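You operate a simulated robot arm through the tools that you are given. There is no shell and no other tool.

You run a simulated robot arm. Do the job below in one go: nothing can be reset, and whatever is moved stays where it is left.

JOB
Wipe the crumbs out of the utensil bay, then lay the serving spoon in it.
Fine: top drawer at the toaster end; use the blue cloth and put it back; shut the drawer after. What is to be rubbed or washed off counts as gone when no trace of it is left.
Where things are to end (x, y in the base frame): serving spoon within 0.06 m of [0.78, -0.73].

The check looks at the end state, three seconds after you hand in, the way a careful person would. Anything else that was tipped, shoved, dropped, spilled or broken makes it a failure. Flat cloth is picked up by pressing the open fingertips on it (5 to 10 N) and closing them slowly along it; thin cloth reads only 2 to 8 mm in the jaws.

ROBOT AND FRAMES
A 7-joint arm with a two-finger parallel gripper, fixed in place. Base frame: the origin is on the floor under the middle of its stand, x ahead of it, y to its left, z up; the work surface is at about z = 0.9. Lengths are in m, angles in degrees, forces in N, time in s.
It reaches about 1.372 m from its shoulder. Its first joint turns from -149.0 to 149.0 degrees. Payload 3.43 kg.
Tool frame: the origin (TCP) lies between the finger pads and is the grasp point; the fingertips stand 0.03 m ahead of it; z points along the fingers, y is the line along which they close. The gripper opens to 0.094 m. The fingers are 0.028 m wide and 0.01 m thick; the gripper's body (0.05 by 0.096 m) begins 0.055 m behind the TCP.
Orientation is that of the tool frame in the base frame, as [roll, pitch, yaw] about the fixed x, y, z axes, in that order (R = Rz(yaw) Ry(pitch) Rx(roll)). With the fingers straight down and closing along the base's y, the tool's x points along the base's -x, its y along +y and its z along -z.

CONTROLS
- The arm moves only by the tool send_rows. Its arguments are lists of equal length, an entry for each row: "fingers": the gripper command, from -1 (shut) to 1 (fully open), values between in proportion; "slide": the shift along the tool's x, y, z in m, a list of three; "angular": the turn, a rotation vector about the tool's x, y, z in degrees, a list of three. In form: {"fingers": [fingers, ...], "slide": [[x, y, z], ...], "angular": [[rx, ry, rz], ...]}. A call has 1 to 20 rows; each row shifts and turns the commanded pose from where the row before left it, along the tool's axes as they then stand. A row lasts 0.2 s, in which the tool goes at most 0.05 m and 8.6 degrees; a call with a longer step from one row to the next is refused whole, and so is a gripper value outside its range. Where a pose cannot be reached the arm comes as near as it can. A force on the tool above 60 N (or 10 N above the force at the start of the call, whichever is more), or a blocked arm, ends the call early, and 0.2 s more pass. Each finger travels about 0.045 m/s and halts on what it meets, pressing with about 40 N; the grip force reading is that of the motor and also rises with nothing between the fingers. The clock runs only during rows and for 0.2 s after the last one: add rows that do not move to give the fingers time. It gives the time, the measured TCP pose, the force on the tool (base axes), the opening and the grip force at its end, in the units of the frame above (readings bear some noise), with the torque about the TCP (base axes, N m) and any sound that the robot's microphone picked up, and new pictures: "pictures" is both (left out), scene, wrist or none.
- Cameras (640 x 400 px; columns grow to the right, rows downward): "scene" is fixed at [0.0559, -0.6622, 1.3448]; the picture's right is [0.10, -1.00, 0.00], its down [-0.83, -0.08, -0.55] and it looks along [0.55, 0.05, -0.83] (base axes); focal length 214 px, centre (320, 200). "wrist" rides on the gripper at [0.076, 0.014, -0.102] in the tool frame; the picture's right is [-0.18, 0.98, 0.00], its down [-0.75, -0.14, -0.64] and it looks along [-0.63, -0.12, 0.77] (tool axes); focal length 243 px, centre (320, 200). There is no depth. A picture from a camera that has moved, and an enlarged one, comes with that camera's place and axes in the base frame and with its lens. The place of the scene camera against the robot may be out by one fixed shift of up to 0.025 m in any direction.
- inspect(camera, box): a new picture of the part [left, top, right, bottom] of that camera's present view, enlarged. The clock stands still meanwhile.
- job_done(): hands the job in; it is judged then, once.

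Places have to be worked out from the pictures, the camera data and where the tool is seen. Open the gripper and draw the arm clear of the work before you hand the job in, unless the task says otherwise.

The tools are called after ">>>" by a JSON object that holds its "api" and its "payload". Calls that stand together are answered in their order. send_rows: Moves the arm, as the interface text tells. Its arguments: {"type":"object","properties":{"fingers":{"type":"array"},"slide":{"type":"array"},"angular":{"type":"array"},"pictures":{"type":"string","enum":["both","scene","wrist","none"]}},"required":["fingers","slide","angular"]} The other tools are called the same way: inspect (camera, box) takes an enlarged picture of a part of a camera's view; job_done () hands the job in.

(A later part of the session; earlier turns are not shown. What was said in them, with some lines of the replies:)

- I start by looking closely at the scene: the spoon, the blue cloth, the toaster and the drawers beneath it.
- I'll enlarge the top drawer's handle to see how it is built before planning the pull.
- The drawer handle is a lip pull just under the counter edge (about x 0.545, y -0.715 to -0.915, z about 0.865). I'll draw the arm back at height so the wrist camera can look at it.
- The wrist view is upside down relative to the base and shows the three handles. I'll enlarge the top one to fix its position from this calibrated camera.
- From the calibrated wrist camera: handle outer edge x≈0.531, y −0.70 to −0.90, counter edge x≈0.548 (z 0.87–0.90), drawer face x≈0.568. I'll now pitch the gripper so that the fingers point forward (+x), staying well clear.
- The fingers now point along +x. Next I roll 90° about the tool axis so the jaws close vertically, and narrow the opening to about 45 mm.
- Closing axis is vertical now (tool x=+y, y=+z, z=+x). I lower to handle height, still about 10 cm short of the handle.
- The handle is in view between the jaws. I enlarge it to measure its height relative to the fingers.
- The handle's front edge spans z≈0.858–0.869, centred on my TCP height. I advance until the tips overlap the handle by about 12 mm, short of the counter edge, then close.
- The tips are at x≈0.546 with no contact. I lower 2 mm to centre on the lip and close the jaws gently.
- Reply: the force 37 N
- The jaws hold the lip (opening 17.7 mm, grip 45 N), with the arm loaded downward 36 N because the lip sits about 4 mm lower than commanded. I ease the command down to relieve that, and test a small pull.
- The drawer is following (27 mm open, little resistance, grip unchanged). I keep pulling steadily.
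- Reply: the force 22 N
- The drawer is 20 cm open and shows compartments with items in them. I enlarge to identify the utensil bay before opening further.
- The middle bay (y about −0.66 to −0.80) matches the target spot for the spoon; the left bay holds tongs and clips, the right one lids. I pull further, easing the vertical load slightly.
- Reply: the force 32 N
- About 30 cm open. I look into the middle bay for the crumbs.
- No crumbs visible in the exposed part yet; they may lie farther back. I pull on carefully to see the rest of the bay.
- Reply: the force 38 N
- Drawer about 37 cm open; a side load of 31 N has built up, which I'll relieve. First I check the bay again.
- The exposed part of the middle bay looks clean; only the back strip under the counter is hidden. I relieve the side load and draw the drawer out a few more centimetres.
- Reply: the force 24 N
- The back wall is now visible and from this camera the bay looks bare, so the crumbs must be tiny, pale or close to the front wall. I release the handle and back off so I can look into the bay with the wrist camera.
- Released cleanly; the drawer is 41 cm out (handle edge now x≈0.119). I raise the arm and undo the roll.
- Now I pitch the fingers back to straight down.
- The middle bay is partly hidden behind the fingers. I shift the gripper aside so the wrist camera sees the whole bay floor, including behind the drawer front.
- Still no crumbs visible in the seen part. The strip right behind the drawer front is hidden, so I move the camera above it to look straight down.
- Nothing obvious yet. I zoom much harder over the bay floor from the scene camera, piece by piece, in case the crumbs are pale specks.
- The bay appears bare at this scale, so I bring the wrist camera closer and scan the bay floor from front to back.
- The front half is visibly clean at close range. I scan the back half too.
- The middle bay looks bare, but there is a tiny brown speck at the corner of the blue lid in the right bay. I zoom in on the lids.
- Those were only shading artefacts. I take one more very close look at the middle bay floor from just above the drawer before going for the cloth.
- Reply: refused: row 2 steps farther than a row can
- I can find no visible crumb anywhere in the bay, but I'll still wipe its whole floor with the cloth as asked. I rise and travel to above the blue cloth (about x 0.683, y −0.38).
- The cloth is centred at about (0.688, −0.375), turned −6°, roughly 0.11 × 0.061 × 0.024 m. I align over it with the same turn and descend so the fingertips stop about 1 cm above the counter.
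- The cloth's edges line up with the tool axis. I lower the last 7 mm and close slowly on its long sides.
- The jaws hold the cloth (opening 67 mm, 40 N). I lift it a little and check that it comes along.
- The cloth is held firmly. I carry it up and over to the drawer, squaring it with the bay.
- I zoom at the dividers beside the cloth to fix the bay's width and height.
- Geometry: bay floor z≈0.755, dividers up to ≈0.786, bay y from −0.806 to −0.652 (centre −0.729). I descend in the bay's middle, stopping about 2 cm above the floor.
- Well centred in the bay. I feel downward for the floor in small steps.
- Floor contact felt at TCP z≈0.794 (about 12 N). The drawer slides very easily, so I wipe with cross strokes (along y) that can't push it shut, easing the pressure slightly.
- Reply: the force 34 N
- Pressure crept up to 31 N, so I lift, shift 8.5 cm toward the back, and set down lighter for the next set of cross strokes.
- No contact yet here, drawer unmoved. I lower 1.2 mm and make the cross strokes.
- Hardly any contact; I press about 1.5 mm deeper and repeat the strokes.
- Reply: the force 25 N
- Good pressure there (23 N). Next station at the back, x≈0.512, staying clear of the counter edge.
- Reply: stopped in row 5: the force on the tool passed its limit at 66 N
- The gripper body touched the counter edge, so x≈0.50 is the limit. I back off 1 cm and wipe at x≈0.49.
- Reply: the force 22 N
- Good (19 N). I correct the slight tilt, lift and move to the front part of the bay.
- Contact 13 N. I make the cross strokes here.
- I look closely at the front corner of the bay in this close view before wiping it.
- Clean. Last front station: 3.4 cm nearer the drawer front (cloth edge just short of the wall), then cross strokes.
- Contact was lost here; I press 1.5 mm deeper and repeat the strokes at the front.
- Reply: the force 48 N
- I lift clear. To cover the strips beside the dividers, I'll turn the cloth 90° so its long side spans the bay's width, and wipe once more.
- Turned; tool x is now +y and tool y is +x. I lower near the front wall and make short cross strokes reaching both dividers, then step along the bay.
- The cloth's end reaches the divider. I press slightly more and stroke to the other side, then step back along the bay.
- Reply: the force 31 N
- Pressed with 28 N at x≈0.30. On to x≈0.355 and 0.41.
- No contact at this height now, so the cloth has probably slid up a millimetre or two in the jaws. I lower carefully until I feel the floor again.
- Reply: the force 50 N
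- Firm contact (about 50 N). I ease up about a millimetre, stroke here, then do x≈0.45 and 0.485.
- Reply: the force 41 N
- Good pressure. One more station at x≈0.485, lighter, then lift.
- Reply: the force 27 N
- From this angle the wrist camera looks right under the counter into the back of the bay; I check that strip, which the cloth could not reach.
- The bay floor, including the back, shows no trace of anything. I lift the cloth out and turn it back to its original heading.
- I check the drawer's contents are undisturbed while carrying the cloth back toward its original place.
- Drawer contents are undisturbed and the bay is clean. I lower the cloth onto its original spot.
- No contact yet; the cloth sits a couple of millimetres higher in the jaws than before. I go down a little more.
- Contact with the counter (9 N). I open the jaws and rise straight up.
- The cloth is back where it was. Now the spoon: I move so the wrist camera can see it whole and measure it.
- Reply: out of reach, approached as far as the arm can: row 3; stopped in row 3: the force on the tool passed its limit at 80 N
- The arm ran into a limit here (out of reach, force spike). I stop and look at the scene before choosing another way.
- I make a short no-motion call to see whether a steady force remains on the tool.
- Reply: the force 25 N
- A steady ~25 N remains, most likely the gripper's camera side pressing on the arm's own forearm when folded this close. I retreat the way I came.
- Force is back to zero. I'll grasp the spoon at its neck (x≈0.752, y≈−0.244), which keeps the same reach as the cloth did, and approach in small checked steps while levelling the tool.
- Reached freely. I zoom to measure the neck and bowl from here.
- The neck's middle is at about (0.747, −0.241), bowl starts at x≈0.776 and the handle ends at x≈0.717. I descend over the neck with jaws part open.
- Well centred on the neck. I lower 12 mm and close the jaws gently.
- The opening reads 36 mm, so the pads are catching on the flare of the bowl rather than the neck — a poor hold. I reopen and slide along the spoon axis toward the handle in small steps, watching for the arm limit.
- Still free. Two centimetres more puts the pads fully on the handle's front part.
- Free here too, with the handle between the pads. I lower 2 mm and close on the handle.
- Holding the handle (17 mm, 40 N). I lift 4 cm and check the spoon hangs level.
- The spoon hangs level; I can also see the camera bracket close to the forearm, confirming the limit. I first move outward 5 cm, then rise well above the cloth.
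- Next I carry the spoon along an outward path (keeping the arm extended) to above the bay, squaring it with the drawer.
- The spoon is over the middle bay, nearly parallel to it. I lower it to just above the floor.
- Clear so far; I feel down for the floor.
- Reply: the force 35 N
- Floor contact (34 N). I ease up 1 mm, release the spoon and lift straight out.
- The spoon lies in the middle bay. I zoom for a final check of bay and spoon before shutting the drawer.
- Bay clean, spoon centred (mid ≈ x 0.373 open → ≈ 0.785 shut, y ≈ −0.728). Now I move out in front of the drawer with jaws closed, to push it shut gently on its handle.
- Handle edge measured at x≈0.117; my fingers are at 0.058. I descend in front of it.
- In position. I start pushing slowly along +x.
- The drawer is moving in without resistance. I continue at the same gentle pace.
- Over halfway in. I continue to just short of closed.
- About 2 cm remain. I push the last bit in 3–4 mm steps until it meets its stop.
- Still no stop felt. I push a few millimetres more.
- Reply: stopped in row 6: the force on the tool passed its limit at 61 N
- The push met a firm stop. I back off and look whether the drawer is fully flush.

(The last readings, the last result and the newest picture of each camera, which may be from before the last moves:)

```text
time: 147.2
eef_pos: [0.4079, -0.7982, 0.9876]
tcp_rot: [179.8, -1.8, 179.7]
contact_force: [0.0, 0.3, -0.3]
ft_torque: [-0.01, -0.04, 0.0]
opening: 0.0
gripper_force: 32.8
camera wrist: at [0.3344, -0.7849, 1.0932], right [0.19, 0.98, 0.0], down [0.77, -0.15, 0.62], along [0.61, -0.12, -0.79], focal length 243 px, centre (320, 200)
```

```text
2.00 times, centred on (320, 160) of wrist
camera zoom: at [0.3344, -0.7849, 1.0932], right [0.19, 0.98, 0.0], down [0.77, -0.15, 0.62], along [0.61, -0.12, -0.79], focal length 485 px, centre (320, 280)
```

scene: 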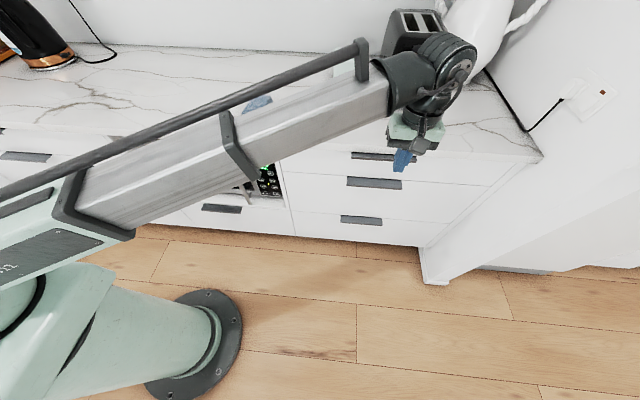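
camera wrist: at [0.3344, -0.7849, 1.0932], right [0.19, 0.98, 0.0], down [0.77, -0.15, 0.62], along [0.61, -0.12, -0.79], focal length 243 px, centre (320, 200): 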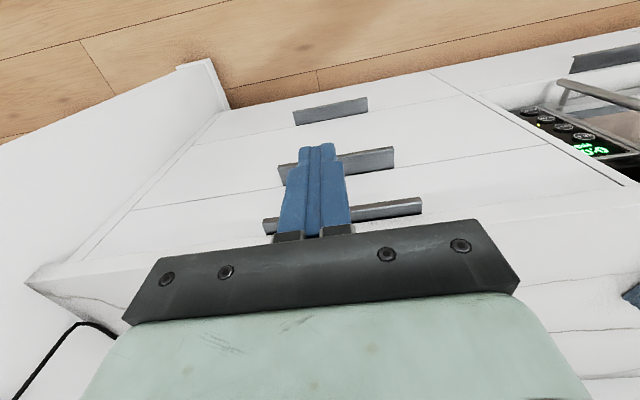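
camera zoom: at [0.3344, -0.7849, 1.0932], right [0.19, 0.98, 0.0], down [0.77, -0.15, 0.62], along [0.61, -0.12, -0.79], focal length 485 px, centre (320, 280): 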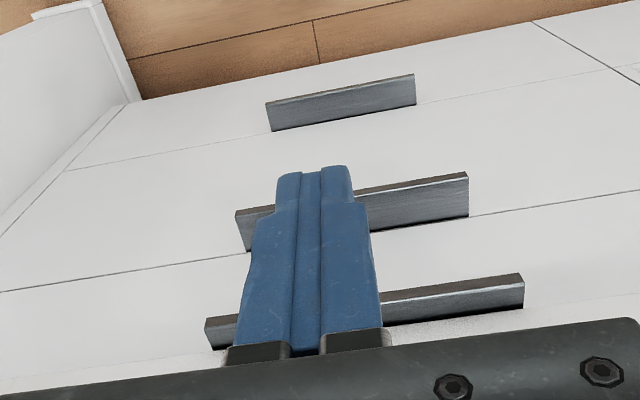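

The handle appears pixel-for-pixel where it was at the start, so the drawer is shut. I open the gripper and draw the arm up and clear, then check the whole scene.

>>> {"api": "send_rows", "payload": {"fingers": [0, 1, 1, 1, 1, 1, 1, 1], "slide": [[0, 0, -0.03], [0, 0, -0.045], [0, 0, -0.045], [0, 0, -0.045], [0.02, 0, -0.02], [0, 0, 0], [0, 0, 0], [0, 0, 0]], "angular": [[0, -1.8, 0], [0, 0, 0], [0, 0, 0], [0, 0, 0], [0, 0, 0], [0, 0, 0], [0, 0, 0], [0, 0, 0]]}}

>>> {"api": "inspect", "payload": {"camera": "scene", "box": [180, 50, 340, 150]}}

```text
time: 149.0
eef_pos: [0.3888, -0.8015, 1.1755]
tcp_rot: [179.8, 0.1, 179.7]
contact_force: [0.5, 0.0, -0.1]
ft_torque: [0.02, 0.01, 0.01]
opening: 0.0939
gripper_force: 0.1
camera wrist: at [0.3129, -0.7873, 1.2783], right [0.19, 0.98, 0.0], down [0.75, -0.15, 0.64], along [0.63, -0.12, -0.77], focal length 243 px, centre (320, 200)
```

scene: 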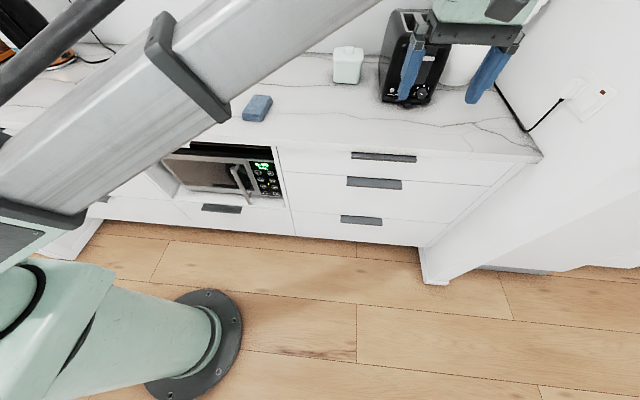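
wrist: 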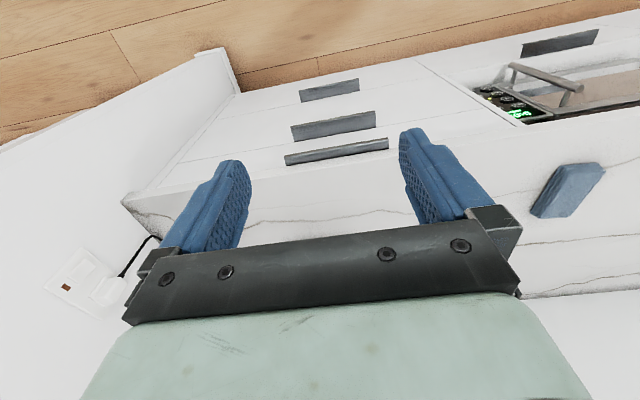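

```text
4.00 times, centred on (260, 100) of scene
camera zoom: at [0.0559, -0.6622, 1.3448], right [0.1, -1.0, 0.0], down [-0.83, -0.08, -0.55], along [0.55, 0.05, -0.83], focal length 858 px, centre (560, 600)
```

zoom: 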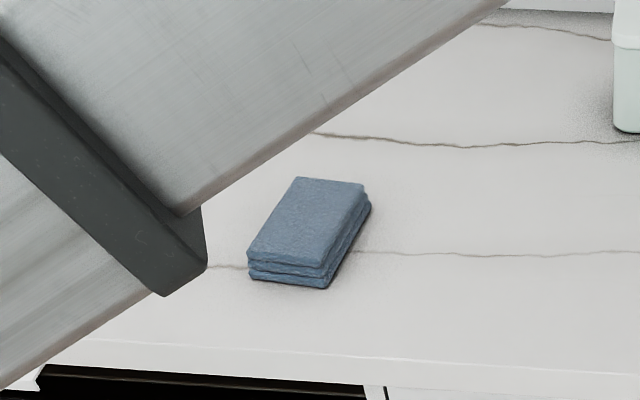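

The drawer is flush, the cloth is back on its original spot, and the other objects are undisturbed. The gripper is open and the arm is clear, so I hand the job in.

>>> {"api": "job_done", "payload": {}}

```text
The job is handed in.
```

The serving spoon is in the middle bay of the top drawer at the toaster end, and the drawer is shut. The blue cloth is back on its original spot.

- **Crumbs:** I never saw any crumbs, even zoomed in from both cameras. I wiped the bay floor with the cloth anyway, pressing firmly and going over it in two directions. The cloth could not reach roughly the last 10 cm at the back, under the counter edge. I could only check that strip by eye, and it looked clean.
- **Spoon:** It lies lengthwise in the bay, with its middle at about x 0.785, y −0.728 now the drawer is shut. That is worked out from where I laid it with the drawer open, because I cannot see it now.
- **Drawer:** The handle looks exactly as it did at the start, so I judge it fully shut.
- **Other things:** The tongs, clip, small spoon and lids in the drawer looked undisturbed when I last saw them, just before shutting it. The gripper body touched the counter edge once while wiping, and later it pressed against the arm's own forearm. Neither moved anything.
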